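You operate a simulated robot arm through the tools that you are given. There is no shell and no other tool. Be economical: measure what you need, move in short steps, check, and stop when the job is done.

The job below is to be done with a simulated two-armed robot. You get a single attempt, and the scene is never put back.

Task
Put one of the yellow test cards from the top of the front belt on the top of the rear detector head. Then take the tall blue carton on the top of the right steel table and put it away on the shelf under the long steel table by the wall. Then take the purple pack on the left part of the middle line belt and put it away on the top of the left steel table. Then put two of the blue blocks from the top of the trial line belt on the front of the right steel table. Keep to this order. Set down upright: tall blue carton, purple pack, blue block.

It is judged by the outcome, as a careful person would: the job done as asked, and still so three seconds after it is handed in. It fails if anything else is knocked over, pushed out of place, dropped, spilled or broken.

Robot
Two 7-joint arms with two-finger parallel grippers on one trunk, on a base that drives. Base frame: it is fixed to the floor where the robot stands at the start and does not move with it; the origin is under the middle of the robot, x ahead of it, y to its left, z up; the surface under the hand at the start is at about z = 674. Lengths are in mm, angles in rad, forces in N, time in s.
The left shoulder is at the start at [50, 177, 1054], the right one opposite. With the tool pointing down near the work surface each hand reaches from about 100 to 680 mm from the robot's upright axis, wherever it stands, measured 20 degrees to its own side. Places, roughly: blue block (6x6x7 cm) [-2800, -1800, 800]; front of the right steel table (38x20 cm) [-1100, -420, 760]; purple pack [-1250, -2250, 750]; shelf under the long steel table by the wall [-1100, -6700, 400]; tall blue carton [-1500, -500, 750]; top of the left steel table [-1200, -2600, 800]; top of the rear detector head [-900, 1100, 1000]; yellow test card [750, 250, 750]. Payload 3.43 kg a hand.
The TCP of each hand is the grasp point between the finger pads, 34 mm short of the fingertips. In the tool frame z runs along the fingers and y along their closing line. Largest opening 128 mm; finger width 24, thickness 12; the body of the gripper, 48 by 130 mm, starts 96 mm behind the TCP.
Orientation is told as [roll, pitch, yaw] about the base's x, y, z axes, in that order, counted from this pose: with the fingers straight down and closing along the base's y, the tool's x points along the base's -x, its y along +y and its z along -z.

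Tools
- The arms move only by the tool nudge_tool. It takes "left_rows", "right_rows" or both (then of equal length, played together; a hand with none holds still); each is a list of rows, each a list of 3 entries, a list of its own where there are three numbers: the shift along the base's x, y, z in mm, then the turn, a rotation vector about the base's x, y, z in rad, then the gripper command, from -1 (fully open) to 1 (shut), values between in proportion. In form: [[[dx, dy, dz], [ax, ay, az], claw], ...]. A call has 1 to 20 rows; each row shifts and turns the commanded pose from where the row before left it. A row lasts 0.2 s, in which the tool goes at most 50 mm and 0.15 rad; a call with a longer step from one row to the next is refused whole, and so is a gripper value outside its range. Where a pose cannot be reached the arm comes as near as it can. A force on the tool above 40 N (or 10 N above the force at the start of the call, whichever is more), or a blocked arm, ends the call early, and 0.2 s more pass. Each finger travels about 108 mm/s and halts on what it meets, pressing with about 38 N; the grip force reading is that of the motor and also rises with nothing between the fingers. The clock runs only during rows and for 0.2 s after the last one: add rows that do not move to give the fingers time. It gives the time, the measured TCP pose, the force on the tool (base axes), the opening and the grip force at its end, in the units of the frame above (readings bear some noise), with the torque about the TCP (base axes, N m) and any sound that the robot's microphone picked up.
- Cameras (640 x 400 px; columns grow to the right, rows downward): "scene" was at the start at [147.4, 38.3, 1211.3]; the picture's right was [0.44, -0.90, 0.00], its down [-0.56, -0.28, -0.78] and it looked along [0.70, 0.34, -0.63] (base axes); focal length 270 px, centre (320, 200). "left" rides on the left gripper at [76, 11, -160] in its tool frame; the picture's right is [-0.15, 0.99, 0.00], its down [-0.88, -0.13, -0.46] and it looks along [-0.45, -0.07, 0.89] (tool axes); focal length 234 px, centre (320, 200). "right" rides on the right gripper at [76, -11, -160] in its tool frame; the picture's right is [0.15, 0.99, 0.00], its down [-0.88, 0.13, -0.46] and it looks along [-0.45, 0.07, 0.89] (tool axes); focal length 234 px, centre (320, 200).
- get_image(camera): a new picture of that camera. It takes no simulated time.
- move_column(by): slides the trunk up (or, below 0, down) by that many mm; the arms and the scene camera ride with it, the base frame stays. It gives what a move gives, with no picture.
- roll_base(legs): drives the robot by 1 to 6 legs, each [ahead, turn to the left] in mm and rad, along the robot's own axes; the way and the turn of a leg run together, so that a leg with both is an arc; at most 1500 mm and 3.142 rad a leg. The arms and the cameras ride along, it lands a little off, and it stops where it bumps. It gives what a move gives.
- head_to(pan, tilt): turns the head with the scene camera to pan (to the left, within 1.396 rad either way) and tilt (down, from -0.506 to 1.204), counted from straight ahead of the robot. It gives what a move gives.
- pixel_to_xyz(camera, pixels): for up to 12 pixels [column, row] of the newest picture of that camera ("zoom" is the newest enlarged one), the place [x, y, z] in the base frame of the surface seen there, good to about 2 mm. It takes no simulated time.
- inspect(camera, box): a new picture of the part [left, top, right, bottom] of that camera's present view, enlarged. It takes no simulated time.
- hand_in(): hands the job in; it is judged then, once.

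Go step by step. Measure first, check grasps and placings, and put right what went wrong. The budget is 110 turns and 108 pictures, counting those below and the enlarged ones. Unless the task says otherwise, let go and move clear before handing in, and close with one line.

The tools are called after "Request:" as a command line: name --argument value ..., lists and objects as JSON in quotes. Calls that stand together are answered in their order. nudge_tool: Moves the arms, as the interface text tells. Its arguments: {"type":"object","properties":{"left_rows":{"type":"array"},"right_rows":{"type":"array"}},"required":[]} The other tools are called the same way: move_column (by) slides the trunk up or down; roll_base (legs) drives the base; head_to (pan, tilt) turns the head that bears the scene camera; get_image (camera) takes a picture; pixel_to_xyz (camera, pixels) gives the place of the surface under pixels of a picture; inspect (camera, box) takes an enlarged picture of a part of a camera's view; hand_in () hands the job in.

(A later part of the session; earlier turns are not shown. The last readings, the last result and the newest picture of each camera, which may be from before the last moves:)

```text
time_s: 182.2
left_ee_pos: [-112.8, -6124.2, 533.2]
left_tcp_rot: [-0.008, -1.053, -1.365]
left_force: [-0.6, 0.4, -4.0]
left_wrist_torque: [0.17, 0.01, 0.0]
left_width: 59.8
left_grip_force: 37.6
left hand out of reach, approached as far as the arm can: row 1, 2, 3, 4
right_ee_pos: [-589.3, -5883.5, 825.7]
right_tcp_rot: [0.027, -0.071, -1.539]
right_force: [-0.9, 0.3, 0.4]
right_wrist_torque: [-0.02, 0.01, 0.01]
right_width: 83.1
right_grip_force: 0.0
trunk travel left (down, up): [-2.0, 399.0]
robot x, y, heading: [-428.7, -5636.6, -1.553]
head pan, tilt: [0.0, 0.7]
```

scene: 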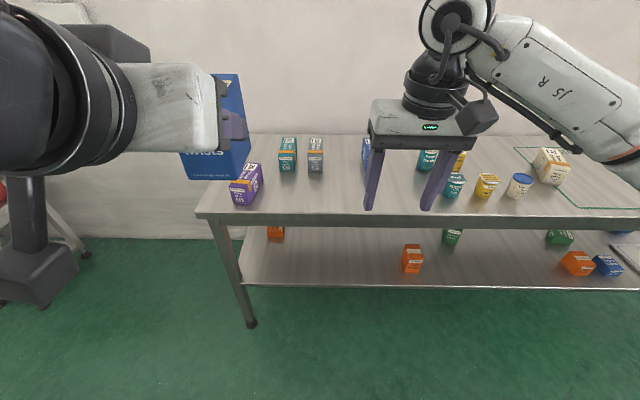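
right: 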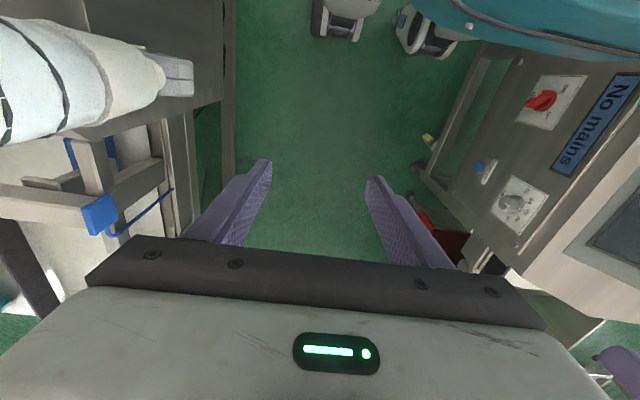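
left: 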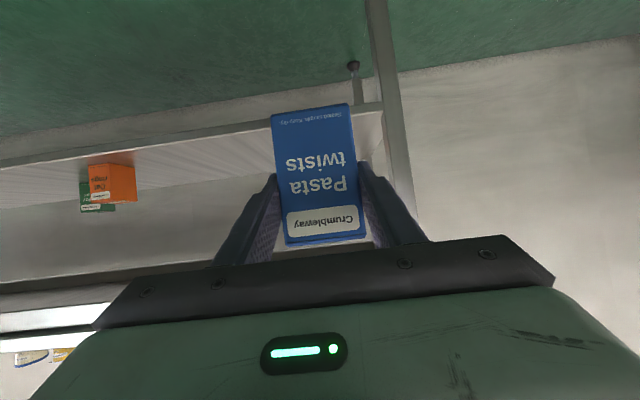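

It gets lower (533) the further out it goes. I'll yaw the hand further outward and move left and down. The base can be turned later to face the shelf.

Request:
nudge_tool --left_rows '[[[10, 5, 0], [0, 0, 0.12], 0.8], [[15, 5, -5], [0, 0, 0.12], 0.8], [[20, 5, -10], [0, 0, 0.12], 0.8], [[20, 5, -15], [0, 0, 0.12], 0.8], [[20, 5, -20], [0, 0, 0.06], 0.8], [[15, 5, -20], [0, 0, 0], 0.8], [[0, 0, 0], [0, 0, 0], 0.8]]'

```text
time_s: 183.8
left_ee_pos: [13.9, -6089.0, 520.6]
left_tcp_rot: [-0.003, -1.052, -0.826]
left_force: [-0.4, -0.3, -3.4]
left_wrist_torque: [0.07, 0.08, -0.01]
left_width: 60.1
left_grip_force: 38.2
left hand out of reach, approached as far as the arm can: row 1, 2, 3, 4, 5, 6
right_ee_pos: [-590.7, -5882.3, 826.3]
right_tcp_rot: [0.029, -0.069, -1.539]
right_force: [0.1, 0.0, 0.3]
right_wrist_torque: [0.0, -0.03, 0.03]
right_width: 83.1
right_grip_force: 0.0
trunk travel left (down, up): [-2.0, 399.0]
robot x, y, heading: [-431.6, -5634.0, -1.554]
head pan, tilt: [0.0, 0.7]
```

Still at the outer radius, 577 mm. I'll pull in along the arm's own direction while lowering.

Request:
nudge_tool --left_rows '[[[-12, 18, 0], [0, 0, 0], 0.8], [[-12, 18, -10], [0, 0, 0], 0.8], [[-8, 12, -15], [0, 0, 0], 0.8], [[-6, 9, -15], [0, 0, 0], 0.8], [[0, 0, -15], [0, 0, 0], 0.8], [[0, 0, 0], [0, 0, 0], 0.8]]'

```text
time_s: 185.2
left_ee_pos: [0.2, -6038.8, 526.8]
left_tcp_rot: [-0.006, -1.056, -0.827]
left_force: [0.3, -0.3, -3.5]
left_wrist_torque: [0.12, 0.1, 0.02]
left_width: 60.1
left_grip_force: 38.0
left hand out of reach, approached as far as the arm can: row 1, 2, 3, 4, 5
right_ee_pos: [-589.8, -5883.4, 826.0]
right_tcp_rot: [0.027, -0.071, -1.538]
right_force: [0.8, -0.8, 0.7]
right_wrist_torque: [-0.01, 0.05, 0.01]
right_width: 82.9
right_grip_force: 0.0
trunk travel left (down, up): [-2.0, 399.0]
robot x, y, heading: [-431.7, -5635.3, -1.55]
head pan, tilt: [0.0, 0.7]
```

With a 60° tilt the hand can't get below about 520. I'll bring it back in front and reduce the tilt to 45°. The carton can then be set on its far bottom edge and settle flat as I press and let go.

Request:
nudge_tool --left_rows '[[[-40, -12, 14], [0, 0, -0.12], 0.8], [[-40, -12, 14], [0, 0, -0.12], 0.8], [[-40, -12, 14], [0, 0, -0.12], 0.8], [[-40, -12, 14], [0, 0, -0.12], 0.8], [[-40, -12, 14], [0, 0, -0.12], 0.8], [[-40, -12, 3], [0, 0, -0.13], 0.8], [[0, 0, 0], [0.13, 0, 0], 0.8], [[0, 0, 0], [0.14, 0, 0], 0.8], [[0, 0, -30], [0, 0, 0], 0.8], [[0, 0, -30], [0, 0, 0], 0.8], [[0, 0, -30], [0, 0, 0], 0.8], [[0, 0, -20], [0, 0, 0], 0.8], [[0, 0, 0], [0, 0, 0], 0.8]]'

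```text
time_s: 188.0
left_ee_pos: [-212.3, -6108.4, 520.7]
left_tcp_rot: [-0.001, -0.783, -1.56]
left_force: [0.3, 0.0, -3.5]
left_wrist_torque: [0.06, -0.02, -0.01]
left_width: 59.8
left_grip_force: 37.8
left hand out of reach, approached as far as the arm can: row 10, 11, 12
right_ee_pos: [-589.3, -5882.6, 826.6]
right_tcp_rot: [0.029, -0.072, -1.54]
right_force: [-0.2, 0.2, -0.3]
right_wrist_torque: [-0.02, 0.02, 0.03]
right_width: 83.0
right_grip_force: 0.0
trunk travel left (down, up): [-2.0, 399.0]
robot x, y, heading: [-431.9, -5636.8, -1.555]
head pan, tilt: [0.0, 0.7]
```

z 520 at 45°. I'll ease the tilt to about 38° and keep the height, which leaves the bottom edge about 40 mm above the shelf. Then I'll drive the carton in over the shelf toward x≈−330.

Request:
nudge_tool --left_rows '[[[0, 0, 0], [0.13, 0, 0], 0.8], [[0, 0, -8], [0, 0, 0], 0.8], [[0, 0, 0], [0, 0, 0], 0.8]]'

Request:
roll_base --legs '[[0, -0.31], [392, 0], [0, 0.3]]'

Request:
head_to --pan 0.3 --tilt 0.75

Request:
get_image --camera "scene"

Request:
get_image --camera "left"

```text
time_s: 188.8
left_ee_pos: [-211.7, -6109.2, 512.6]
left_tcp_rot: [0.001, -0.655, -1.562]
left_force: [-0.5, -0.2, -4.0]
left_wrist_torque: [0.1, 0.02, 0.01]
left_width: 59.7
left_grip_force: 38.4
right_ee_pos: [-589.5, -5882.2, 826.3]
right_tcp_rot: [0.028, -0.068, -1.54]
right_force: [0.0, 0.3, 0.6]
right_wrist_torque: [0.02, -0.02, -0.03]
right_width: 83.3
right_grip_force: 0.0
trunk travel left (down, up): [-2.0, 399.0]
robot x, y, heading: [-429.4, -5639.1, -1.553]
head pan, tilt: [0.0, 0.7]
```

```text
time_s: 192.0
left_ee_pos: [-461.4, -6467.3, 508.9]
left_tcp_rot: [-0.007, -0.612, -1.873]
left_force: [-0.1, 0.0, -4.6]
left_wrist_torque: [0.06, -0.01, -0.01]
left_width: 59.7
left_grip_force: 37.9
right_ee_pos: [-756.7, -6162.3, 827.9]
right_tcp_rot: [0.03, -0.078, -1.839]
right_force: [0.2, -0.6, 0.5]
right_wrist_torque: [0.04, -0.01, 0.03]
right_width: 83.0
right_grip_force: 0.1
trunk travel left (down, up): [-2.0, 399.0]
robot x, y, heading: [-536.1, -5977.3, -1.847]
head pan, tilt: [0.0, 0.7]
stopped in leg 2: the robot was blocked; the commanded pose is now the measured one
```

```text
time_s: 192.8
left_ee_pos: [-460.5, -6468.3, 508.2]
left_tcp_rot: [-0.005, -0.616, -1.874]
left_force: [-0.5, 0.4, -4.1]
left_wrist_torque: [0.09, -0.05, 0.05]
left_width: 59.8
left_grip_force: 38.0
right_ee_pos: [-757.8, -6159.9, 828.3]
right_tcp_rot: [0.03, -0.077, -1.839]
right_force: [-0.6, -0.3, 0.3]
right_wrist_torque: [0.04, 0.05, 0.01]
right_width: 83.1
right_grip_force: 0.0
trunk travel left (down, up): [-2.0, 399.0]
robot x, y, heading: [-532.0, -5977.6, -1.849]
head pan, tilt: [0.3, 0.75]
```

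```text
39 pictures are left
```

scene: 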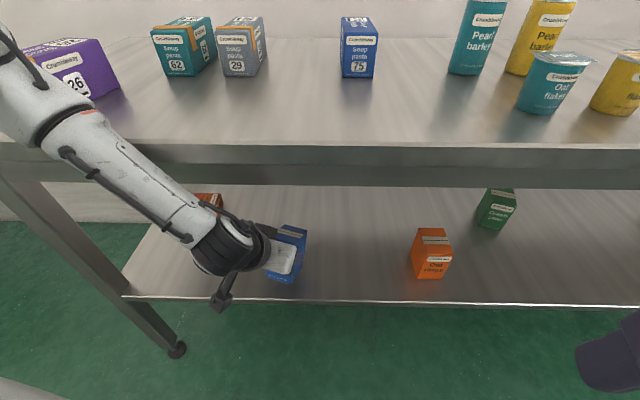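

```text
38 pictures are left
```

left: 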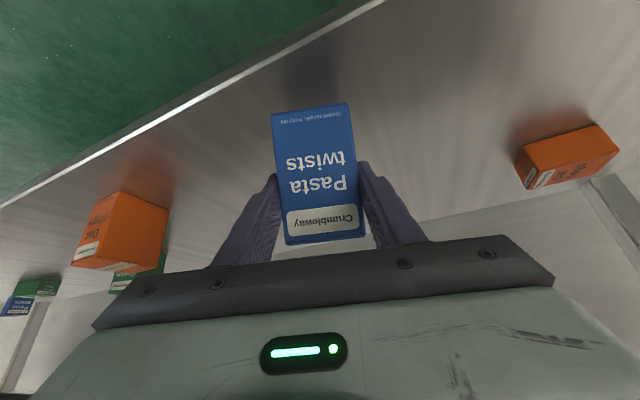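

The forearm came up against the table edge and stopped the drive, but the carton is already over the shelf at (−460,−6468). I'll ease the base back 15 mm and lower until the far bottom edge touches.

Request:
roll_base --legs '[[-15, 0]]'

Request:
nudge_tool --left_rows '[[[0, 0, -10], [0, 0, 0], 0.8], [[0, 0, -8], [0, 0, 0], 0.8], [[0, 0, -6], [0, 0, 0], 0.8], [[0, 0, -4], [0, 0, 0], 0.8], [[0, 0, -4], [0, 0, 0], 0.8], [[0, 0, -4], [0, 0, 0], 0.8], [[0, 0, 0], [0, 0, 0], 0.8]]'

Request:
inspect --camera "scene" --box '[180, 190, 360, 320]'

```text
time_s: 193.6
left_ee_pos: [-456.5, -6457.0, 501.5]
left_tcp_rot: [-0.006, -0.605, -1.87]
left_force: [0.4, 0.1, -4.2]
left_wrist_torque: [0.07, 0.01, -0.03]
left_width: 59.8
left_grip_force: 37.5
right_ee_pos: [-753.0, -6152.2, 826.5]
right_tcp_rot: [0.028, -0.068, -1.838]
right_force: [-0.2, -0.1, -0.3]
right_wrist_torque: [0.0, -0.01, 0.03]
right_width: 83.2
right_grip_force: 0.0
trunk travel left (down, up): [-2.0, 399.0]
robot x, y, heading: [-530.0, -5966.0, -1.844]
head pan, tilt: [0.3, 0.75]
```

```text
time_s: 195.2
left_ee_pos: [-443.2, -6460.5, 488.2]
left_tcp_rot: [-0.006, -0.617, -1.874]
left_force: [-6.3, 4.2, 30.5]
left_wrist_torque: [-1.05, 0.0, -0.23]
left_width: 59.9
left_grip_force: 37.8
left hand out of reach, approached as far as the arm can: row 1, 2, 3, 4, 5
right_ee_pos: [-754.2, -6151.4, 824.9]
right_tcp_rot: [0.031, -0.07, -1.835]
right_force: [-0.5, -0.1, 0.4]
right_wrist_torque: [-0.01, 0.02, -0.03]
right_width: 83.1
right_grip_force: 0.1
trunk travel left (down, up): [-2.0, 399.0]
robot x, y, heading: [-534.2, -5963.6, -1.849]
head pan, tilt: [0.3, 0.75]
```

```text
3.08 times, centred on (270, 255) of scene
```

zoom: 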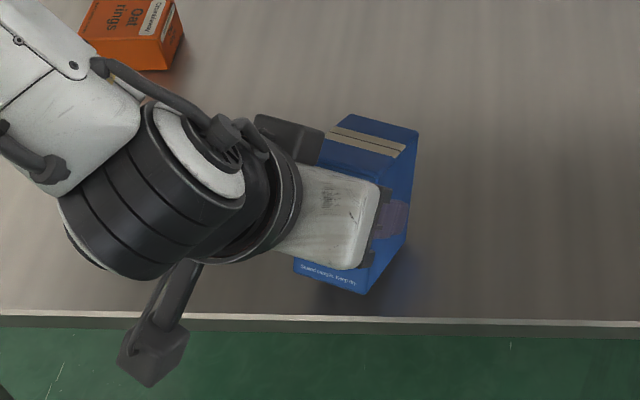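

There's contact, with 30 N upward. The carton leans about 25° on its far edge, and the downward preload will push the near side down. I'll loosen the grip very gradually so it pivots flat between the pads.

Request:
nudge_tool --left_rows '[[[0, 0, 0], [0, 0, 0], 0.1], [[0, 0, 0], [0, 0, 0], 0.08], [[0, 0, 0], [0, 0, 0], 0.065], [[0, 0, 0], [0, 0, 0], 0.055], [[0, 0, 0], [0, 0, 0], 0.045], [[0, 0, 0], [0, 0, 0], 0.035]]'

Request:
inspect --camera "scene" --box '[180, 190, 360, 320]'

Request:
get_image --camera "left"

```text
time_s: 196.6
left_ee_pos: [-441.4, -6459.6, 484.5]
left_tcp_rot: [-0.007, -0.606, -1.869]
left_force: [0.5, 0.5, -0.5]
left_wrist_torque: [0.0, -0.01, 0.01]
left_width: 61.8
left_grip_force: 0.1
right_ee_pos: [-753.7, -6152.8, 826.3]
right_tcp_rot: [0.028, -0.069, -1.838]
right_force: [0.9, -0.7, 0.8]
right_wrist_torque: [0.03, -0.02, 0.01]
right_width: 83.4
right_grip_force: 0.1
trunk travel left (down, up): [-2.0, 399.0]
robot x, y, heading: [-529.8, -5966.2, -1.848]
head pan, tilt: [0.3, 0.75]
```

```text
3.08 times, centred on (270, 255) of scene
```

zoom: 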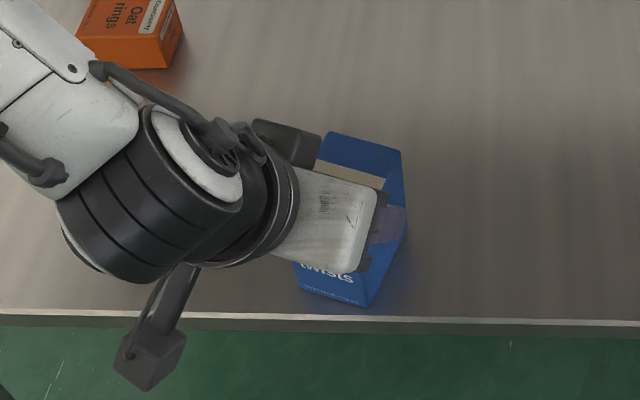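

```text
35 pictures are left
```

left: 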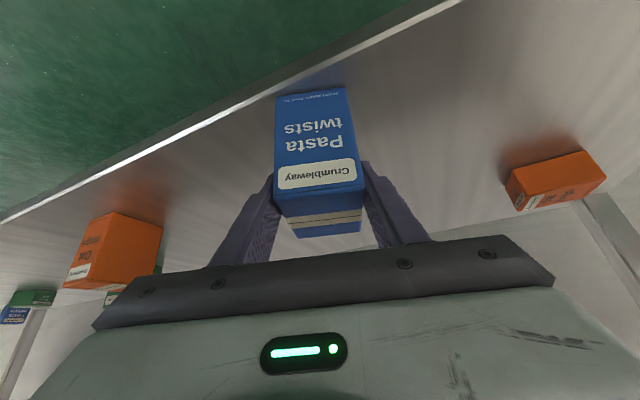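

The carton has pivoted upright and the force is zero. I'll open, back straight out with the base, and check.

Request:
nudge_tool --left_rows '[[[0, 0, 0], [0, 0, 0], -0.1], [[0, 0, 0], [0, 0, 0], -0.35], [[0, 0, 0], [0, 0, 0], -0.35]]'

Request:
roll_base --legs '[[-300, 0]]'

Request:
inspect --camera "scene" --box '[180, 100, 500, 320]'

```text
time_s: 197.4
left_ee_pos: [-441.7, -6458.2, 485.7]
left_tcp_rot: [-0.008, -0.606, -1.869]
left_force: [-0.6, -0.2, 0.1]
left_wrist_torque: [0.01, -0.02, 0.01]
left_width: 86.1
left_grip_force: 0.0
right_ee_pos: [-752.7, -6152.9, 825.5]
right_tcp_rot: [0.029, -0.069, -1.837]
right_force: [-1.0, 0.4, 0.3]
right_wrist_torque: [-0.02, 0.0, -0.03]
right_width: 83.0
right_grip_force: 0.1
trunk travel left (down, up): [-2.0, 399.0]
robot x, y, heading: [-529.7, -5965.1, -1.848]
head pan, tilt: [0.3, 0.75]
```

```text
time_s: 199.5
left_ee_pos: [-358.6, -6166.6, 484.8]
left_tcp_rot: [-0.007, -0.605, -1.871]
left_force: [0.7, 0.0, -0.1]
left_wrist_torque: [-0.01, -0.01, -0.01]
left_width: 86.5
left_grip_force: 0.1
right_ee_pos: [-669.9, -5859.5, 826.6]
right_tcp_rot: [0.027, -0.068, -1.836]
right_force: [-0.7, -0.2, -0.5]
right_wrist_torque: [0.01, 0.01, 0.01]
right_width: 83.2
right_grip_force: 0.0
trunk travel left (down, up): [-2.0, 399.0]
robot x, y, heading: [-447.8, -5669.3, -1.851]
head pan, tilt: [0.3, 0.75]
```

```text
1.82 times, centred on (340, 210) of scene
```

zoom: 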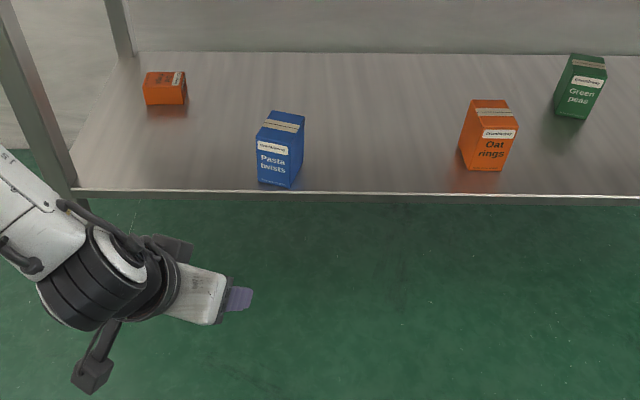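

The carton stands upright on the shelf, at zoom (280,150). Next is the purple pack. I'll raise the trunk, bring the left tool back to pointing down, stretch the right arm as before, and reverse up the aisle.

Request:
move_column --by 398

Request:
nudge_tool --left_rows '[[[0, 20, 30], [0.115, -0.036, 0], -0.3], [[0, 20, 40], [0.115, -0.036, 0], -0.3], [[0, 20, 40], [0.115, -0.036, 0], -0.3], [[0, 20, 40], [0.115, -0.036, 0], -0.3], [[0, 0, 40], [0.115, -0.036, 0], -0.3], [[0, 0, 40], [0, 0, 0], -0.3]]' --right_rows '[[[-12, -42, -15], [0, 0, 0], -0.3], [[-12, -42, -15], [0, 0, 0], -0.3], [[-12, -42, -15], [0, 0, 0], -0.3], [[-12, -42, -15], [0, 0, 0], -0.3], [[-12, -42, -15], [0, 0, 0], -0.3], [[0, 0, 0], [0, 0, 0], -0.3]]'

Request:
roll_base --legs '[[0, 0.285], [-1400, 0], [-250, 0]]'

```text
time_s: 203.3
left_ee_pos: [-358.1, -6168.3, 883.4]
left_tcp_rot: [-0.008, -0.604, -1.869]
left_force: [0.6, -0.2, 0.0]
left_wrist_torque: [0.01, 0.0, -0.01]
left_width: 86.1
left_grip_force: 0.1
right_ee_pos: [-669.7, -5860.1, 1224.4]
right_tcp_rot: [0.028, -0.068, -1.837]
right_force: [-1.0, -0.4, -1.1]
right_wrist_torque: [-0.05, -0.01, 0.01]
right_width: 83.1
right_grip_force: 0.1
trunk travel left (down, up): [-400.0, 1.0]
robot x, y, heading: [-448.7, -5669.5, -1.852]
head pan, tilt: [0.3, 0.75]
```

```text
time_s: 204.7
left_ee_pos: [-356.0, -6086.1, 1113.5]
left_tcp_rot: [-0.005, -0.004, -1.873]
left_force: [0.3, 0.2, -0.7]
left_wrist_torque: [-0.04, 0.0, 0.0]
left_width: 83.3
left_grip_force: 0.1
right_ee_pos: [-728.0, -6068.1, 1149.0]
right_tcp_rot: [0.027, -0.07, -1.837]
right_force: [1.1, 0.2, 1.1]
right_wrist_torque: [0.01, 0.02, 0.03]
right_width: 83.5
right_grip_force: 0.1
trunk travel left (down, up): [-400.0, 1.0]
robot x, y, heading: [-447.2, -5673.3, -1.849]
head pan, tilt: [0.3, 0.75]
```

```text
time_s: 214.0
left_ee_pos: [-249.8, -4413.9, 1112.5]
left_tcp_rot: [-0.005, -0.004, -1.59]
left_force: [0.7, -0.6, 0.0]
left_wrist_torque: [0.0, 0.03, 0.02]
left_width: 83.2
left_grip_force: 0.1
right_ee_pos: [-613.1, -4499.2, 1149.0]
right_tcp_rot: [0.029, -0.07, -1.559]
right_force: [1.0, 0.8, 0.6]
right_wrist_torque: [-0.01, 0.0, 0.02]
right_width: 83.6
right_grip_force: 0.1
trunk travel left (down, up): [-400.0, 1.0]
robot x, y, heading: [-448.2, -4039.6, -1.573]
head pan, tilt: [0.3, 0.75]
```

On track at (−448,−4040). I'll reverse on to y≈−2290, turn right to face −x, and look.

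Request:
roll_base --legs '[[-1400, 0], [-330, 0], [0, -1.45]]'

Request:
head_to --pan 0.0 --tilt 0.65

Request:
get_image --camera "scene"

```text
time_s: 226.2
left_ee_pos: [-777.9, -2556.0, 1113.5]
left_tcp_rot: [-0.007, -0.004, -3.054]
left_force: [-0.3, -0.1, -0.4]
left_wrist_torque: [-0.01, -0.03, -0.04]
left_width: 83.5
left_grip_force: 0.0
right_ee_pos: [-901.1, -2205.4, 1150.2]
right_tcp_rot: [0.028, -0.068, -3.022]
right_force: [0.4, -0.6, 0.1]
right_wrist_torque: [0.02, -0.01, 0.05]
right_width: 82.9
right_grip_force: 0.1
trunk travel left (down, up): [-400.0, 1.0]
robot x, y, heading: [-423.5, -2318.3, -3.032]
head pan, tilt: [0.3, 0.75]
```

```text
time_s: 227.0
left_ee_pos: [-778.2, -2556.5, 1112.8]
left_tcp_rot: [-0.005, -0.003, -3.052]
left_force: [0.3, -0.8, 0.3]
left_wrist_torque: [0.01, 0.0, 0.03]
left_width: 82.9
left_grip_force: 0.0
right_ee_pos: [-901.7, -2205.4, 1149.5]
right_tcp_rot: [0.026, -0.067, -3.022]
right_force: [0.1, 0.3, -0.3]
right_wrist_torque: [-0.02, 0.0, 0.01]
right_width: 83.2
right_grip_force: 0.0
trunk travel left (down, up): [-400.0, 1.0]
robot x, y, heading: [-425.0, -2320.2, -3.034]
head pan, tilt: [0.0, 0.649]
```

```text
33 pictures are left
```

scene: 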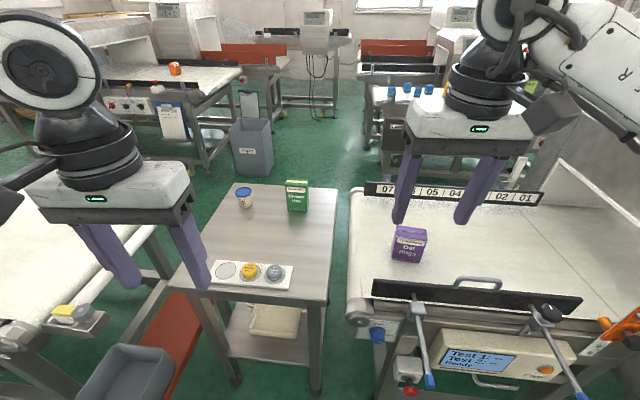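

The purple pack is at (409,243) on the belt, and the left steel table is at (260,240), with free space in its middle. I'll measure.

Request:
pixel_to_xyz --camera "scene" --pixels '[[409, 232], [396, 240], [421, 245], [393, 258], [420, 262], [412, 272], [280, 235], [310, 270], [320, 298], [295, 205], [245, 200], [410, 290]]'

Request:
inspect --camera "scene" --box '[340, 190, 480, 310]'

```text
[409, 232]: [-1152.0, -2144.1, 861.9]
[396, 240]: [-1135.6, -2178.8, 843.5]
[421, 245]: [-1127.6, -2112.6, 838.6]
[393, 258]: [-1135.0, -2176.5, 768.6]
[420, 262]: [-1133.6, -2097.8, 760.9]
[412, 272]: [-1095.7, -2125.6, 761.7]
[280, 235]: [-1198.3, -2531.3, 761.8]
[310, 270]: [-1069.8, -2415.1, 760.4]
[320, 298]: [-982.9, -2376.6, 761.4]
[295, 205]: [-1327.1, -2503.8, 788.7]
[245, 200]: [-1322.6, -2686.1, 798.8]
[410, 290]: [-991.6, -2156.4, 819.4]
```

```text
3.33 times, centred on (410, 250) of scene
```

zoom: 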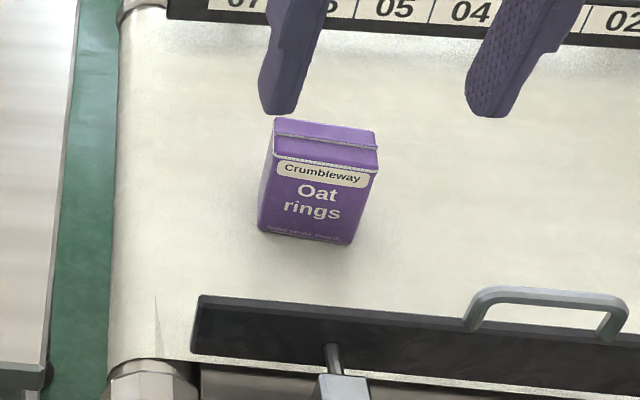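

The pack is about 75 mm wide along y, its front at x≈−1130 and top z 862. I'll get its corners and the obstacles in front of the line, and lower the trunk 200.

Request:
pixel_to_xyz --camera "zoom" --pixels '[[277, 158], [372, 172], [278, 122], [375, 135], [325, 145], [262, 228], [350, 240]]'

Request:
pixel_to_xyz --camera "scene" --pixels '[[430, 382], [405, 390], [378, 335], [540, 368], [357, 320], [600, 370], [580, 395], [250, 270], [270, 262]]'

Request:
move_column --by -200

```text
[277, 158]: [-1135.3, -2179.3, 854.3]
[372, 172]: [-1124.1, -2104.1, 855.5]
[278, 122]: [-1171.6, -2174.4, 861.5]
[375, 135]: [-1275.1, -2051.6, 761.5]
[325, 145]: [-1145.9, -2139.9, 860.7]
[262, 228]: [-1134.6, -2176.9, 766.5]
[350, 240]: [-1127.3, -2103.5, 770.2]
```

```text
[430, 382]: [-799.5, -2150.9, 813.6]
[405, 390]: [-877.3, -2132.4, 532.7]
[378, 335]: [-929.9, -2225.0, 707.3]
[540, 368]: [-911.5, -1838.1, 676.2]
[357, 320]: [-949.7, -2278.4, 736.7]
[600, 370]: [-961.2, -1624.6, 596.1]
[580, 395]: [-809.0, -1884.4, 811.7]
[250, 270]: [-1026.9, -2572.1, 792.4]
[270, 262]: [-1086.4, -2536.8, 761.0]
```

```text
time_s: 229.2
left_ee_pos: [-777.6, -2556.9, 912.3]
left_tcp_rot: [-0.006, -0.004, -3.054]
left_force: [-0.6, -0.4, 0.1]
left_wrist_torque: [0.0, -0.03, -0.02]
left_width: 83.5
left_grip_force: 0.0
right_ee_pos: [-901.6, -2204.9, 949.1]
right_tcp_rot: [0.027, -0.068, -3.022]
right_force: [-0.8, 0.5, 0.7]
right_wrist_torque: [0.01, 0.01, 0.05]
right_width: 83.3
right_grip_force: 0.0
trunk travel left (down, up): [-200.0, 201.0]
robot x, y, heading: [-424.9, -2316.6, -3.034]
head pan, tilt: [0.0, 0.649]
```

The pack is turned −0.146 rad and about 76 mm wide, its centre about (−1151,−2139). I'll square the base and drive 150 mm closer, the knobs on the line being no nearer than x −800.

Request:
roll_base --legs '[[0, -0.1], [150, 0]]'

Request:
nudge_tool --right_rows '[[[0, 0, 0], [0, 0, -0.08], -1], [[0, 0, 0], [0, 0, -0.08], -1], [[0, 0, 0], [0, 0, 0], -1]]'

```text
time_s: 231.1
left_ee_pos: [-948.7, -2521.4, 913.1]
left_tcp_rot: [-0.005, -0.003, 3.13]
left_force: [-0.7, -0.8, -0.3]
left_wrist_torque: [-0.04, -0.04, -0.01]
left_width: 83.1
left_grip_force: 0.0
right_ee_pos: [-1035.9, -2161.1, 948.6]
right_tcp_rot: [0.029, -0.068, -3.122]
right_force: [0.2, 0.1, -0.2]
right_wrist_torque: [-0.01, 0.02, 0.02]
right_width: 83.2
right_grip_force: 0.1
trunk travel left (down, up): [-200.0, 201.0]
robot x, y, heading: [-571.8, -2317.0, -3.135]
head pan, tilt: [0.0, 0.649]
```

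```text
time_s: 231.9
left_ee_pos: [-948.6, -2523.0, 912.6]
left_tcp_rot: [-0.007, -0.005, 3.133]
left_force: [0.6, -0.3, -0.6]
left_wrist_torque: [-0.01, 0.0, 0.0]
left_width: 83.3
left_grip_force: 0.0
right_ee_pos: [-1037.0, -2159.4, 948.1]
right_tcp_rot: [0.027, -0.068, 3.002]
right_force: [-0.5, -0.5, -0.5]
right_wrist_torque: [0.01, 0.05, 0.02]
right_width: 128.0
right_grip_force: 0.2
trunk travel left (down, up): [-200.0, 201.0]
robot x, y, heading: [-574.7, -2316.5, -3.126]
head pan, tilt: [0.0, 0.649]
```

The hand is aligned (yaw 3.00) and fully open. I'll move above the pack and check with the wrist camera.

Request:
nudge_tool --right_rows '[[[-38, 7, 0], [0, 0, 0], -1], [[-38, 7, 0], [0, 0, 0], -1], [[-38, 6, -10], [0, 0, 0], -1], [[0, 0, 0], [0, 0, 0], -1]]'

Request:
get_image --camera "right"

```text
time_s: 232.9
left_ee_pos: [-948.5, -2521.4, 911.6]
left_tcp_rot: [-0.005, -0.005, 3.132]
left_force: [0.6, 0.2, 0.2]
left_wrist_torque: [0.0, 0.01, 0.02]
left_width: 83.4
left_grip_force: 0.1
right_ee_pos: [-1150.7, -2138.5, 940.2]
right_tcp_rot: [0.028, -0.069, 3.004]
right_force: [0.0, 0.0, -0.3]
right_wrist_torque: [0.04, -0.01, -0.02]
right_width: 127.9
right_grip_force: 0.1
trunk travel left (down, up): [-200.0, 201.0]
robot x, y, heading: [-573.5, -2317.6, -3.132]
head pan, tilt: [0.0, 0.649]
```

```text
31 pictures are left
```

right: 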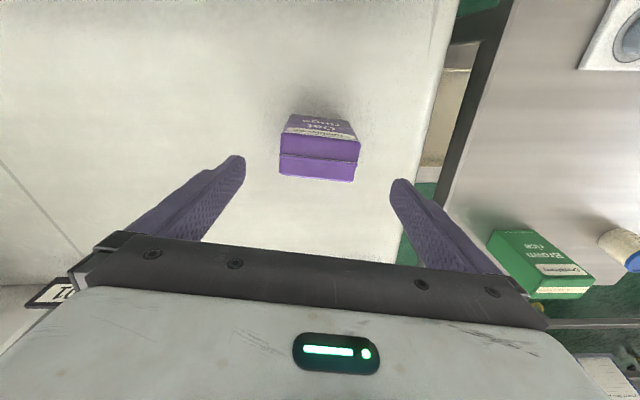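

The pack is centred between the open fingers. I'll lower 95 mm and close.

Request:
nudge_tool --right_rows '[[[0, 0, -35], [0, 0, 0], -1], [[0, 0, -35], [0, 0, 0], -1], [[0, 0, -25], [0, 0, 0], -1], [[0, 0, 0], [0, 0, 0], -1], [[0, 0, 0], [0, 0, 0], 0.6], [[0, 0, 0], [0, 0, 0], 0.6], [[0, 0, 0], [0, 0, 0], 0.6], [[0, 0, 0], [0, 0, 0], 0.6]]'

Request:
get_image --camera "right"

```text
time_s: 234.7
left_ee_pos: [-948.4, -2521.8, 912.0]
left_tcp_rot: [-0.007, -0.004, 3.131]
left_force: [-0.1, -0.4, 0.4]
left_wrist_torque: [-0.01, 0.03, 0.0]
left_width: 83.2
left_grip_force: 0.0
right_ee_pos: [-1150.3, -2138.8, 842.5]
right_tcp_rot: [0.028, -0.068, 3.003]
right_force: [0.7, 1.2, 0.3]
right_wrist_torque: [0.26, -0.08, 0.01]
right_width: 84.9
right_grip_force: 37.7
trunk travel left (down, up): [-200.0, 201.0]
robot x, y, heading: [-577.3, -2317.2, -3.133]
head pan, tilt: [0.0, 0.649]
```

```text
30 pictures are left
```

right: 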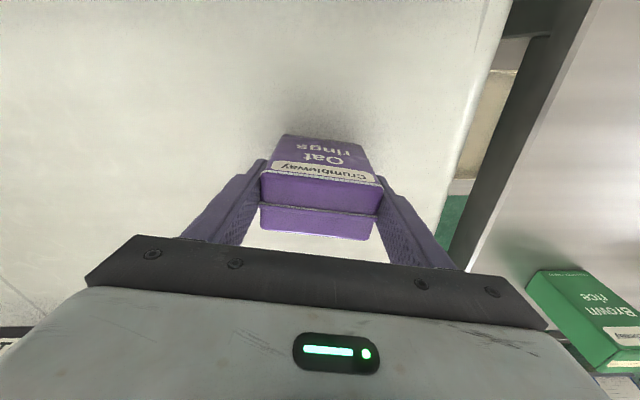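

Gripped at 85 mm with 38 N. I'll lift 110 mm and turn the base left 0.6, which swings the hand over the free middle of the left steel table.

Request:
nudge_tool --right_rows '[[[0, 0, 20], [0, 0, 0], 0.6], [[0, 0, 45], [0, 0, 0], 0.6], [[0, 0, 45], [0, 0, 0], 0.6], [[0, 0, 0], [0, 0, 0], 0.6]]'

Request:
roll_base --legs '[[0, 0.6]]'

Request:
head_to --pan -0.3 --tilt 0.6

Request:
get_image --camera "scene"

Request:
get_image --camera "right"

```text
time_s: 235.7
left_ee_pos: [-947.9, -2522.3, 911.3]
left_tcp_rot: [-0.006, -0.004, 3.131]
left_force: [0.0, -0.4, -0.2]
left_wrist_torque: [0.0, 0.0, -0.01]
left_width: 83.1
left_grip_force: 0.0
right_ee_pos: [-1149.0, -2139.6, 953.4]
right_tcp_rot: [0.029, -0.068, 3.003]
right_force: [0.1, 0.2, -2.5]
right_wrist_torque: [-0.02, -0.03, 0.04]
right_width: 84.9
right_grip_force: 37.7
trunk travel left (down, up): [-200.0, 201.0]
robot x, y, heading: [-573.6, -2317.8, -3.131]
head pan, tilt: [0.0, 0.649]
```

```text
time_s: 237.7
left_ee_pos: [-769.8, -2696.8, 912.0]
left_tcp_rot: [-0.005, -0.005, -2.559]
left_force: [0.0, -0.5, -0.8]
left_wrist_torque: [0.01, 0.02, 0.01]
left_width: 83.4
left_grip_force: 0.0
right_ee_pos: [-1150.5, -2491.8, 953.2]
right_tcp_rot: [0.027, -0.068, -2.687]
right_force: [0.9, 0.3, -3.4]
right_wrist_torque: [0.01, -0.03, 0.01]
right_width: 84.6
right_grip_force: 38.0
trunk travel left (down, up): [-200.0, 201.0]
robot x, y, heading: [-577.2, -2317.7, -2.54]
head pan, tilt: [0.0, 0.649]
```

```text
time_s: 238.5
left_ee_pos: [-771.0, -2695.8, 912.3]
left_tcp_rot: [-0.005, -0.003, -2.558]
left_force: [-0.1, 0.1, -0.2]
left_wrist_torque: [-0.03, -0.01, 0.03]
left_width: 83.4
left_grip_force: 0.0
right_ee_pos: [-1150.3, -2493.3, 952.9]
right_tcp_rot: [0.028, -0.068, -2.686]
right_force: [0.8, -0.6, -2.7]
right_wrist_torque: [0.02, 0.02, 0.01]
right_width: 84.9
right_grip_force: 37.5
trunk travel left (down, up): [-200.0, 201.0]
robot x, y, heading: [-574.5, -2318.7, -2.537]
head pan, tilt: [-0.3, 0.6]
```

```text
29 pictures are left
```

scene: 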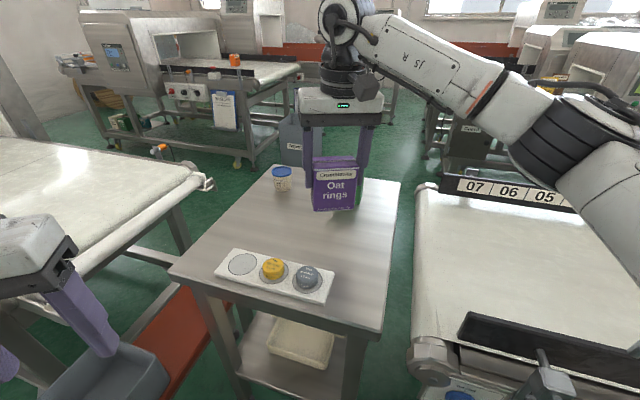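

```text
28 pictures are left
```

right: 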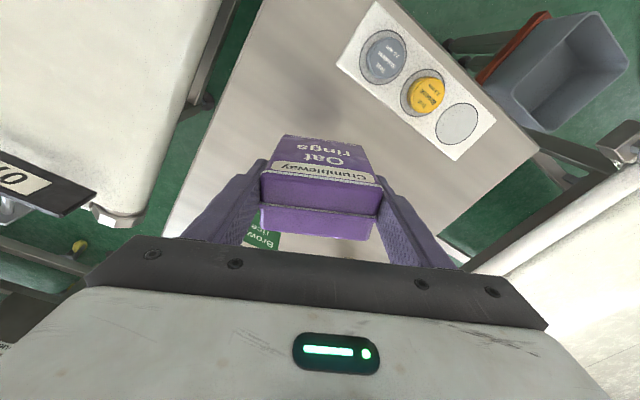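

The pack is above a clear area between the cap strip and the green carton. I'll shift 18 mm outward, lower to contact and release.

Request:
nudge_tool --right_rows '[[[-18, 0, -20], [0, 0, 0], 0.6], [[0, 0, -40], [0, 0, 0], 0.6], [[0, 0, -30], [0, 0, 0], 0.6], [[0, 0, -12], [0, 0, 0], 0.6], [[0, 0, -5], [0, 0, 0], 0.6], [[0, 0, -3], [0, 0, 0], 0.6], [[0, 0, 0], [0, 0, 0], 0.6]]'

Request:
inspect --camera "scene" --box '[240, 120, 420, 300]'

```text
time_s: 240.1
left_ee_pos: [-771.0, -2695.6, 912.8]
left_tcp_rot: [-0.006, -0.004, -2.559]
left_force: [0.1, 0.1, 0.2]
left_wrist_torque: [0.0, 0.02, -0.04]
left_width: 83.5
left_grip_force: 0.1
right_ee_pos: [-1169.7, -2492.8, 843.2]
right_tcp_rot: [0.028, -0.07, -2.686]
right_force: [-0.9, 1.2, 0.9]
right_wrist_torque: [0.2, 0.04, 0.01]
right_width: 84.5
right_grip_force: 37.5
trunk travel left (down, up): [-200.0, 201.0]
robot x, y, heading: [-573.2, -2317.7, -2.534]
head pan, tilt: [-0.3, 0.6]
```

```text
2.22 times, centred on (330, 210) of scene
```

zoom: 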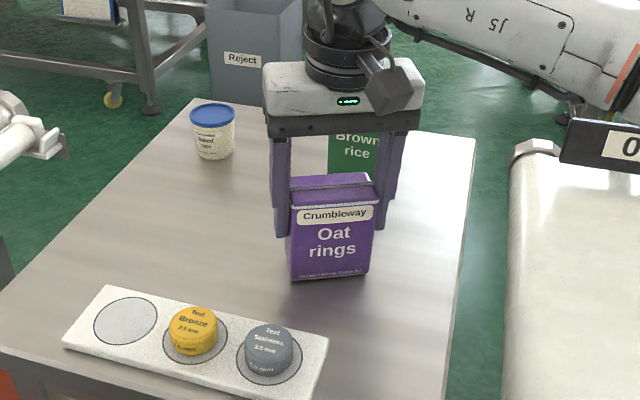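

The pack is down, with the weight off the hand. I'll release, rise clear, raise the trunk, and look around for the way toward the trial line.

Request:
nudge_tool --right_rows '[[[0, 0, 0], [0, 0, 0], -0.6], [[0, 0, 0], [0, 0, 0], -0.7], [[0, 0, 0], [0, 0, 0], -0.7], [[0, 0, 30], [0, 0, 0], -0.7], [[0, 0, 45], [0, 0, 0], -0.7], [[0, 0, 45], [0, 0, 0], -0.7], [[30, 15, 20], [0, 0, 0], -0.7], [[35, 15, 0], [0, 0, 0], -0.7], [[35, 15, 0], [0, 0, 0], -0.7]]'

Request:
move_column --by 200

Request:
head_to --pan -0.3 --tilt 0.35

Request:
get_image --camera "scene"

```text
time_s: 242.1
left_ee_pos: [-769.3, -2696.3, 912.7]
left_tcp_rot: [-0.004, -0.003, -2.56]
left_force: [0.4, -0.2, 1.0]
left_wrist_torque: [-0.01, 0.03, -0.01]
left_width: 83.4
left_grip_force: 0.0
right_ee_pos: [-1066.6, -2447.4, 984.3]
right_tcp_rot: [0.028, -0.067, -2.687]
right_force: [1.1, 1.1, 0.7]
right_wrist_torque: [-0.03, 0.0, 0.0]
right_width: 108.8
right_grip_force: 0.0
trunk travel left (down, up): [-200.0, 201.0]
robot x, y, heading: [-575.8, -2317.1, -2.534]
head pan, tilt: [-0.3, 0.6]
```

```text
time_s: 244.3
left_ee_pos: [-769.7, -2696.7, 1111.9]
left_tcp_rot: [-0.005, -0.003, -2.559]
left_force: [-0.8, -0.4, 0.4]
left_wrist_torque: [0.01, -0.02, -0.02]
left_width: 83.1
left_grip_force: 0.1
right_ee_pos: [-1068.1, -2449.2, 1184.2]
right_tcp_rot: [0.029, -0.068, -2.687]
right_force: [-0.4, 0.3, -0.1]
right_wrist_torque: [0.03, 0.04, 0.02]
right_width: 109.0
right_grip_force: 0.2
trunk travel left (down, up): [-400.0, 1.0]
robot x, y, heading: [-578.0, -2318.2, -2.537]
head pan, tilt: [-0.3, 0.6]
```

```text
time_s: 245.0
left_ee_pos: [-769.8, -2695.4, 1112.4]
left_tcp_rot: [-0.005, -0.003, -2.559]
left_force: [0.4, 0.4, 0.3]
left_wrist_torque: [-0.03, -0.01, 0.03]
left_width: 83.3
left_grip_force: 0.1
right_ee_pos: [-1067.0, -2447.3, 1183.8]
right_tcp_rot: [0.026, -0.069, -2.686]
right_force: [0.1, 0.2, -0.3]
right_wrist_torque: [-0.01, -0.02, -0.01]
right_width: 108.7
right_grip_force: 0.0
trunk travel left (down, up): [-400.0, 1.0]
robot x, y, heading: [-573.2, -2320.5, -2.535]
head pan, tilt: [-0.3, 0.351]
```

```text
26 pictures are left
```

scene: 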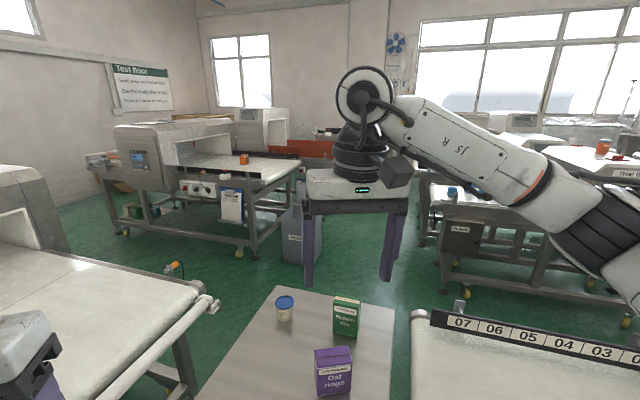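

The purple pack stands upright on the left steel table. Beyond, at (452,192), the trial line's belt carries the blue blocks. I'll measure the passage between the table and the line on the left, and the trial line's near side.

Request:
pixel_to_xyz --camera "scene" --pixels '[[215, 305], [272, 290], [195, 390], [240, 300], [240, 253], [440, 275], [455, 292], [452, 192], [425, 185], [330, 270], [180, 280], [303, 240]]'

Request:
head_to --pan 0.1 --tilt 0.85

Request:
get_image --camera "scene"

Request:
pixel_to_xyz --camera "scene" --pixels '[[150, 250], [200, 200], [120, 200], [250, 250], [60, 280], [180, 300], [220, 150], [300, 200], [100, 330], [240, 330]]'

```text
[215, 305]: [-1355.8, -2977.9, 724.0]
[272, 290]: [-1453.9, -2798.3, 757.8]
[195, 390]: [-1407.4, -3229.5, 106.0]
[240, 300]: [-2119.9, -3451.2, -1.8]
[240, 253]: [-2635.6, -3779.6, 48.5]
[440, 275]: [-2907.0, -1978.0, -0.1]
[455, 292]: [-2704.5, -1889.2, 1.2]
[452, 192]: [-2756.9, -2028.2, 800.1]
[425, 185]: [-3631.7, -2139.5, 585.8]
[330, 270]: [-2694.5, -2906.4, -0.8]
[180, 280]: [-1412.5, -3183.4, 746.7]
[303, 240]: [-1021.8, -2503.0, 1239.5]
```

```text
time_s: 246.0
left_ee_pos: [-769.9, -2696.8, 1112.2]
left_tcp_rot: [-0.006, -0.003, -2.559]
left_force: [0.8, -1.4, -1.0]
left_wrist_torque: [-0.02, -0.03, 0.0]
left_width: 83.3
left_grip_force: 0.2
right_ee_pos: [-1066.8, -2447.4, 1183.7]
right_tcp_rot: [0.028, -0.069, -2.686]
right_force: [0.4, 0.4, 0.4]
right_wrist_torque: [0.01, 0.01, 0.0]
right_width: 108.5
right_grip_force: 0.0
trunk travel left (down, up): [-400.0, 1.0]
robot x, y, heading: [-575.1, -2318.6, -2.537]
head pan, tilt: [0.099, 0.85]
```

```text
25 pictures are left
```

scene: 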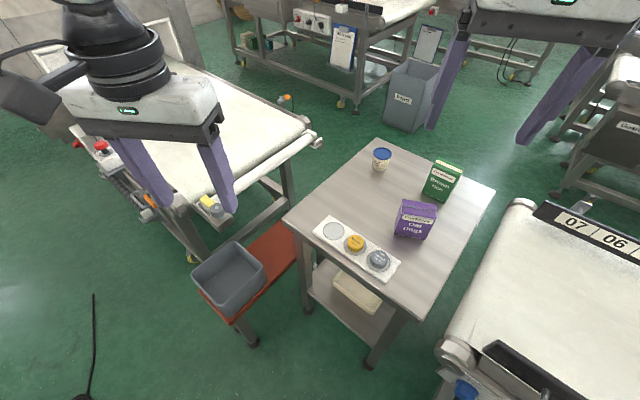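

```text
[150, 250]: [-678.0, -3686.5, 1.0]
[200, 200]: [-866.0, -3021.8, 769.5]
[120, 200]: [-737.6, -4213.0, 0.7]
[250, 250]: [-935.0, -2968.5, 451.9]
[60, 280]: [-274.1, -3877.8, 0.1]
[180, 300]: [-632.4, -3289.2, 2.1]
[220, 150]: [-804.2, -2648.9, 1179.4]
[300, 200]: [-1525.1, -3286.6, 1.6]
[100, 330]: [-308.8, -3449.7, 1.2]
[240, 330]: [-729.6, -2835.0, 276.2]
```

The left table joins the line beside it, so the only way round is south, along the wall table at y≈−6000, and back up the far aisle. I'll go down the known aisle (x≈−445) and look west from there.

Request:
roll_base --legs '[[0, -0.6], [-130, 0], [0, 1.568], [1400, 0], [310, 0]]'

Request:
roll_base --legs '[[1400, 0], [540, 0], [0, -1.57]]'

Request:
head_to --pan 0.0 --tilt 0.5

Request:
get_image --camera "scene"

```text
time_s: 261.0
left_ee_pos: [-229.4, -4393.5, 1112.6]
left_tcp_rot: [-0.006, -0.003, -1.59]
left_force: [-0.1, 0.1, -0.3]
left_wrist_torque: [0.02, 0.03, 0.01]
left_width: 83.3
left_grip_force: 0.1
right_ee_pos: [-601.8, -4497.7, 1184.2]
right_tcp_rot: [0.029, -0.069, -1.718]
right_force: [0.3, -0.6, 0.3]
right_wrist_torque: [0.0, 0.0, 0.01]
right_width: 108.8
right_grip_force: 0.0
trunk travel left (down, up): [-400.0, 1.0]
robot x, y, heading: [-433.2, -4015.1, -1.568]
head pan, tilt: [0.099, 0.85]
```

```text
time_s: 274.6
left_ee_pos: [-793.3, -6187.1, 1111.9]
left_tcp_rot: [-0.004, -0.004, 3.136]
left_force: [0.5, 0.1, -0.9]
left_wrist_torque: [-0.04, -0.03, 0.01]
left_width: 83.2
left_grip_force: 0.1
right_ee_pos: [-902.0, -5817.0, 1184.1]
right_tcp_rot: [0.029, -0.069, 3.009]
right_force: [-0.4, 0.5, 0.3]
right_wrist_torque: [0.03, 0.0, -0.01]
right_width: 108.6
right_grip_force: 0.0
trunk travel left (down, up): [-400.0, 1.0]
robot x, y, heading: [-420.1, -5979.5, -3.127]
head pan, tilt: [0.099, 0.85]
```

```text
time_s: 275.4
left_ee_pos: [-793.2, -6188.0, 1111.1]
left_tcp_rot: [-0.006, -0.004, 3.135]
left_force: [-0.6, 0.4, -0.3]
left_wrist_torque: [0.0, -0.02, 0.01]
left_width: 83.1
left_grip_force: 0.1
right_ee_pos: [-901.6, -5816.3, 1185.0]
right_tcp_rot: [0.026, -0.067, 3.01]
right_force: [-0.8, -0.4, 0.1]
right_wrist_torque: [-0.01, -0.01, -0.03]
right_width: 108.8
right_grip_force: 0.0
trunk travel left (down, up): [-400.0, 1.0]
robot x, y, heading: [-420.5, -5979.8, -3.125]
head pan, tilt: [0.0, 0.499]
```

```text
24 pictures are left
```

scene: 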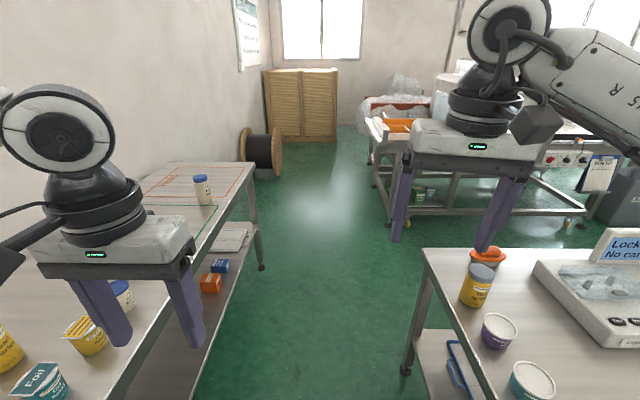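

A clear corridor runs west between the wall table and the screen table. I'll measure its width and where it opens.

Request:
pixel_to_xyz --camera "scene" --pixels '[[405, 370], [425, 252], [470, 350], [255, 175], [262, 268], [405, 212], [420, 225], [375, 160], [568, 222], [530, 200], [640, 250], [500, 250]]'

```text
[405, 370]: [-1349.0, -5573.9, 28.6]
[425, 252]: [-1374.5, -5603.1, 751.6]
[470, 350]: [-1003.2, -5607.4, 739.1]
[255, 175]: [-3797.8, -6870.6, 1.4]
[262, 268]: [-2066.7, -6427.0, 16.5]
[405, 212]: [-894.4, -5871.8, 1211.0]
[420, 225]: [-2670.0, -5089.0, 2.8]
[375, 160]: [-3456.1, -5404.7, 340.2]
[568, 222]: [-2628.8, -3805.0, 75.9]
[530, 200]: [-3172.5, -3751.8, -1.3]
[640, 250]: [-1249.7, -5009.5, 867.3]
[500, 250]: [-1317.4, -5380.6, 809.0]
```

The corridor is 790 mm wide and free. I'll drive west to x≈−1980, turn north into the far aisle, go up to y≈−3750 and look.

Request:
roll_base --legs '[[1400, 0], [170, 0], [0, -1.587]]'

Request:
roll_base --legs '[[1400, 0], [850, 0]]'

Request:
head_to --pan 0.15 --tilt 0.45

Request:
get_image --camera "scene"

```text
time_s: 287.3
left_ee_pos: [-2178.6, -5614.2, 1113.4]
left_tcp_rot: [-0.005, -0.003, 1.532]
left_force: [0.7, -0.5, 0.2]
left_wrist_torque: [-0.01, 0.01, -0.01]
left_width: 83.2
left_grip_force: 0.0
right_ee_pos: [-1805.1, -5518.2, 1185.1]
right_tcp_rot: [0.028, -0.067, 1.406]
right_force: [-0.2, 0.3, -0.5]
right_wrist_torque: [0.03, -0.02, -0.02]
right_width: 109.1
right_grip_force: 0.1
trunk travel left (down, up): [-400.0, 1.0]
robot x, y, heading: [-1987.2, -5994.4, 1.553]
head pan, tilt: [0.0, 0.499]
```

```text
time_s: 298.4
left_ee_pos: [-2050.6, -3357.3, 1113.3]
left_tcp_rot: [-0.005, -0.004, 1.48]
left_force: [0.0, 0.8, -0.4]
left_wrist_torque: [-0.03, -0.01, -0.01]
left_width: 83.1
left_grip_force: 0.0
right_ee_pos: [-1669.8, -3281.3, 1184.2]
right_tcp_rot: [0.029, -0.068, 1.353]
right_force: [1.2, 0.4, -0.8]
right_wrist_torque: [-0.01, 0.0, 0.02]
right_width: 108.8
right_grip_force: 0.1
trunk travel left (down, up): [-400.0, 1.0]
robot x, y, heading: [-1874.8, -3742.3, 1.504]
head pan, tilt: [0.0, 0.499]
```

```text
time_s: 299.1
left_ee_pos: [-2050.2, -3358.3, 1113.3]
left_tcp_rot: [-0.006, -0.003, 1.479]
left_force: [-0.2, 1.1, -0.5]
left_wrist_torque: [0.0, -0.02, -0.03]
left_width: 83.2
left_grip_force: 0.0
right_ee_pos: [-1671.1, -3281.2, 1185.2]
right_tcp_rot: [0.028, -0.068, 1.352]
right_force: [0.2, 0.9, 0.8]
right_wrist_torque: [-0.01, -0.01, 0.0]
right_width: 108.8
right_grip_force: 0.1
trunk travel left (down, up): [-400.0, 1.0]
robot x, y, heading: [-1875.1, -3745.8, 1.505]
head pan, tilt: [0.15, 0.45]
```

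```text
23 pictures are left
```

scene: 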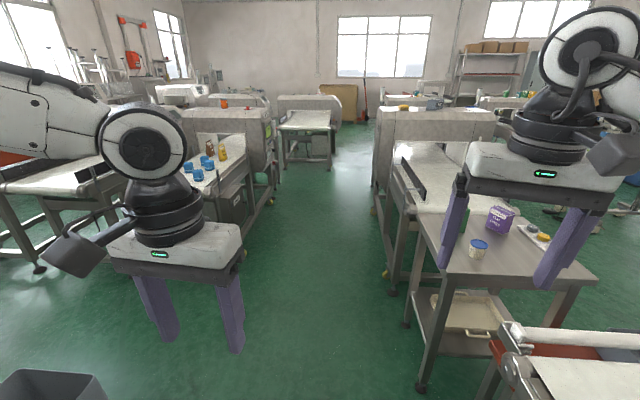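

Trial line ahead on the left. Blue blocks show at about (188,167), (197,175), (204,160) and (209,164), with yellow ones at (222,152) beside them. I'll measure them and the aisle's sides.

Request:
inspect --camera "scene" --box '[160, 120, 280, 220]'

Request:
pixel_to_xyz --camera "scene" --pixels '[[188, 167], [197, 175], [204, 160], [209, 164], [222, 153], [240, 175], [270, 200], [378, 205], [390, 290], [40, 270], [50, 385], [215, 215]]'

```text
4.00 times, centred on (220, 170) of scene
```

zoom: 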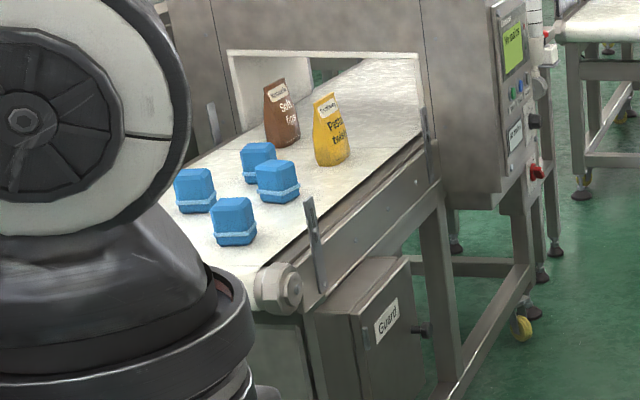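

```text
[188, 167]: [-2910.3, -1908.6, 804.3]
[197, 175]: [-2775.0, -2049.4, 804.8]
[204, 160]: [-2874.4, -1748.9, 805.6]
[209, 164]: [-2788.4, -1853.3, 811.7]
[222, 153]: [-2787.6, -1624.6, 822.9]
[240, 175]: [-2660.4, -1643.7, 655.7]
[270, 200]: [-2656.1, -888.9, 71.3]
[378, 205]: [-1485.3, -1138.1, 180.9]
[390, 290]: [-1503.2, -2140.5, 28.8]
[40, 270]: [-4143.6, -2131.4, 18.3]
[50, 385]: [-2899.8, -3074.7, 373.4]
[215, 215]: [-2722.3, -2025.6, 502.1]
```

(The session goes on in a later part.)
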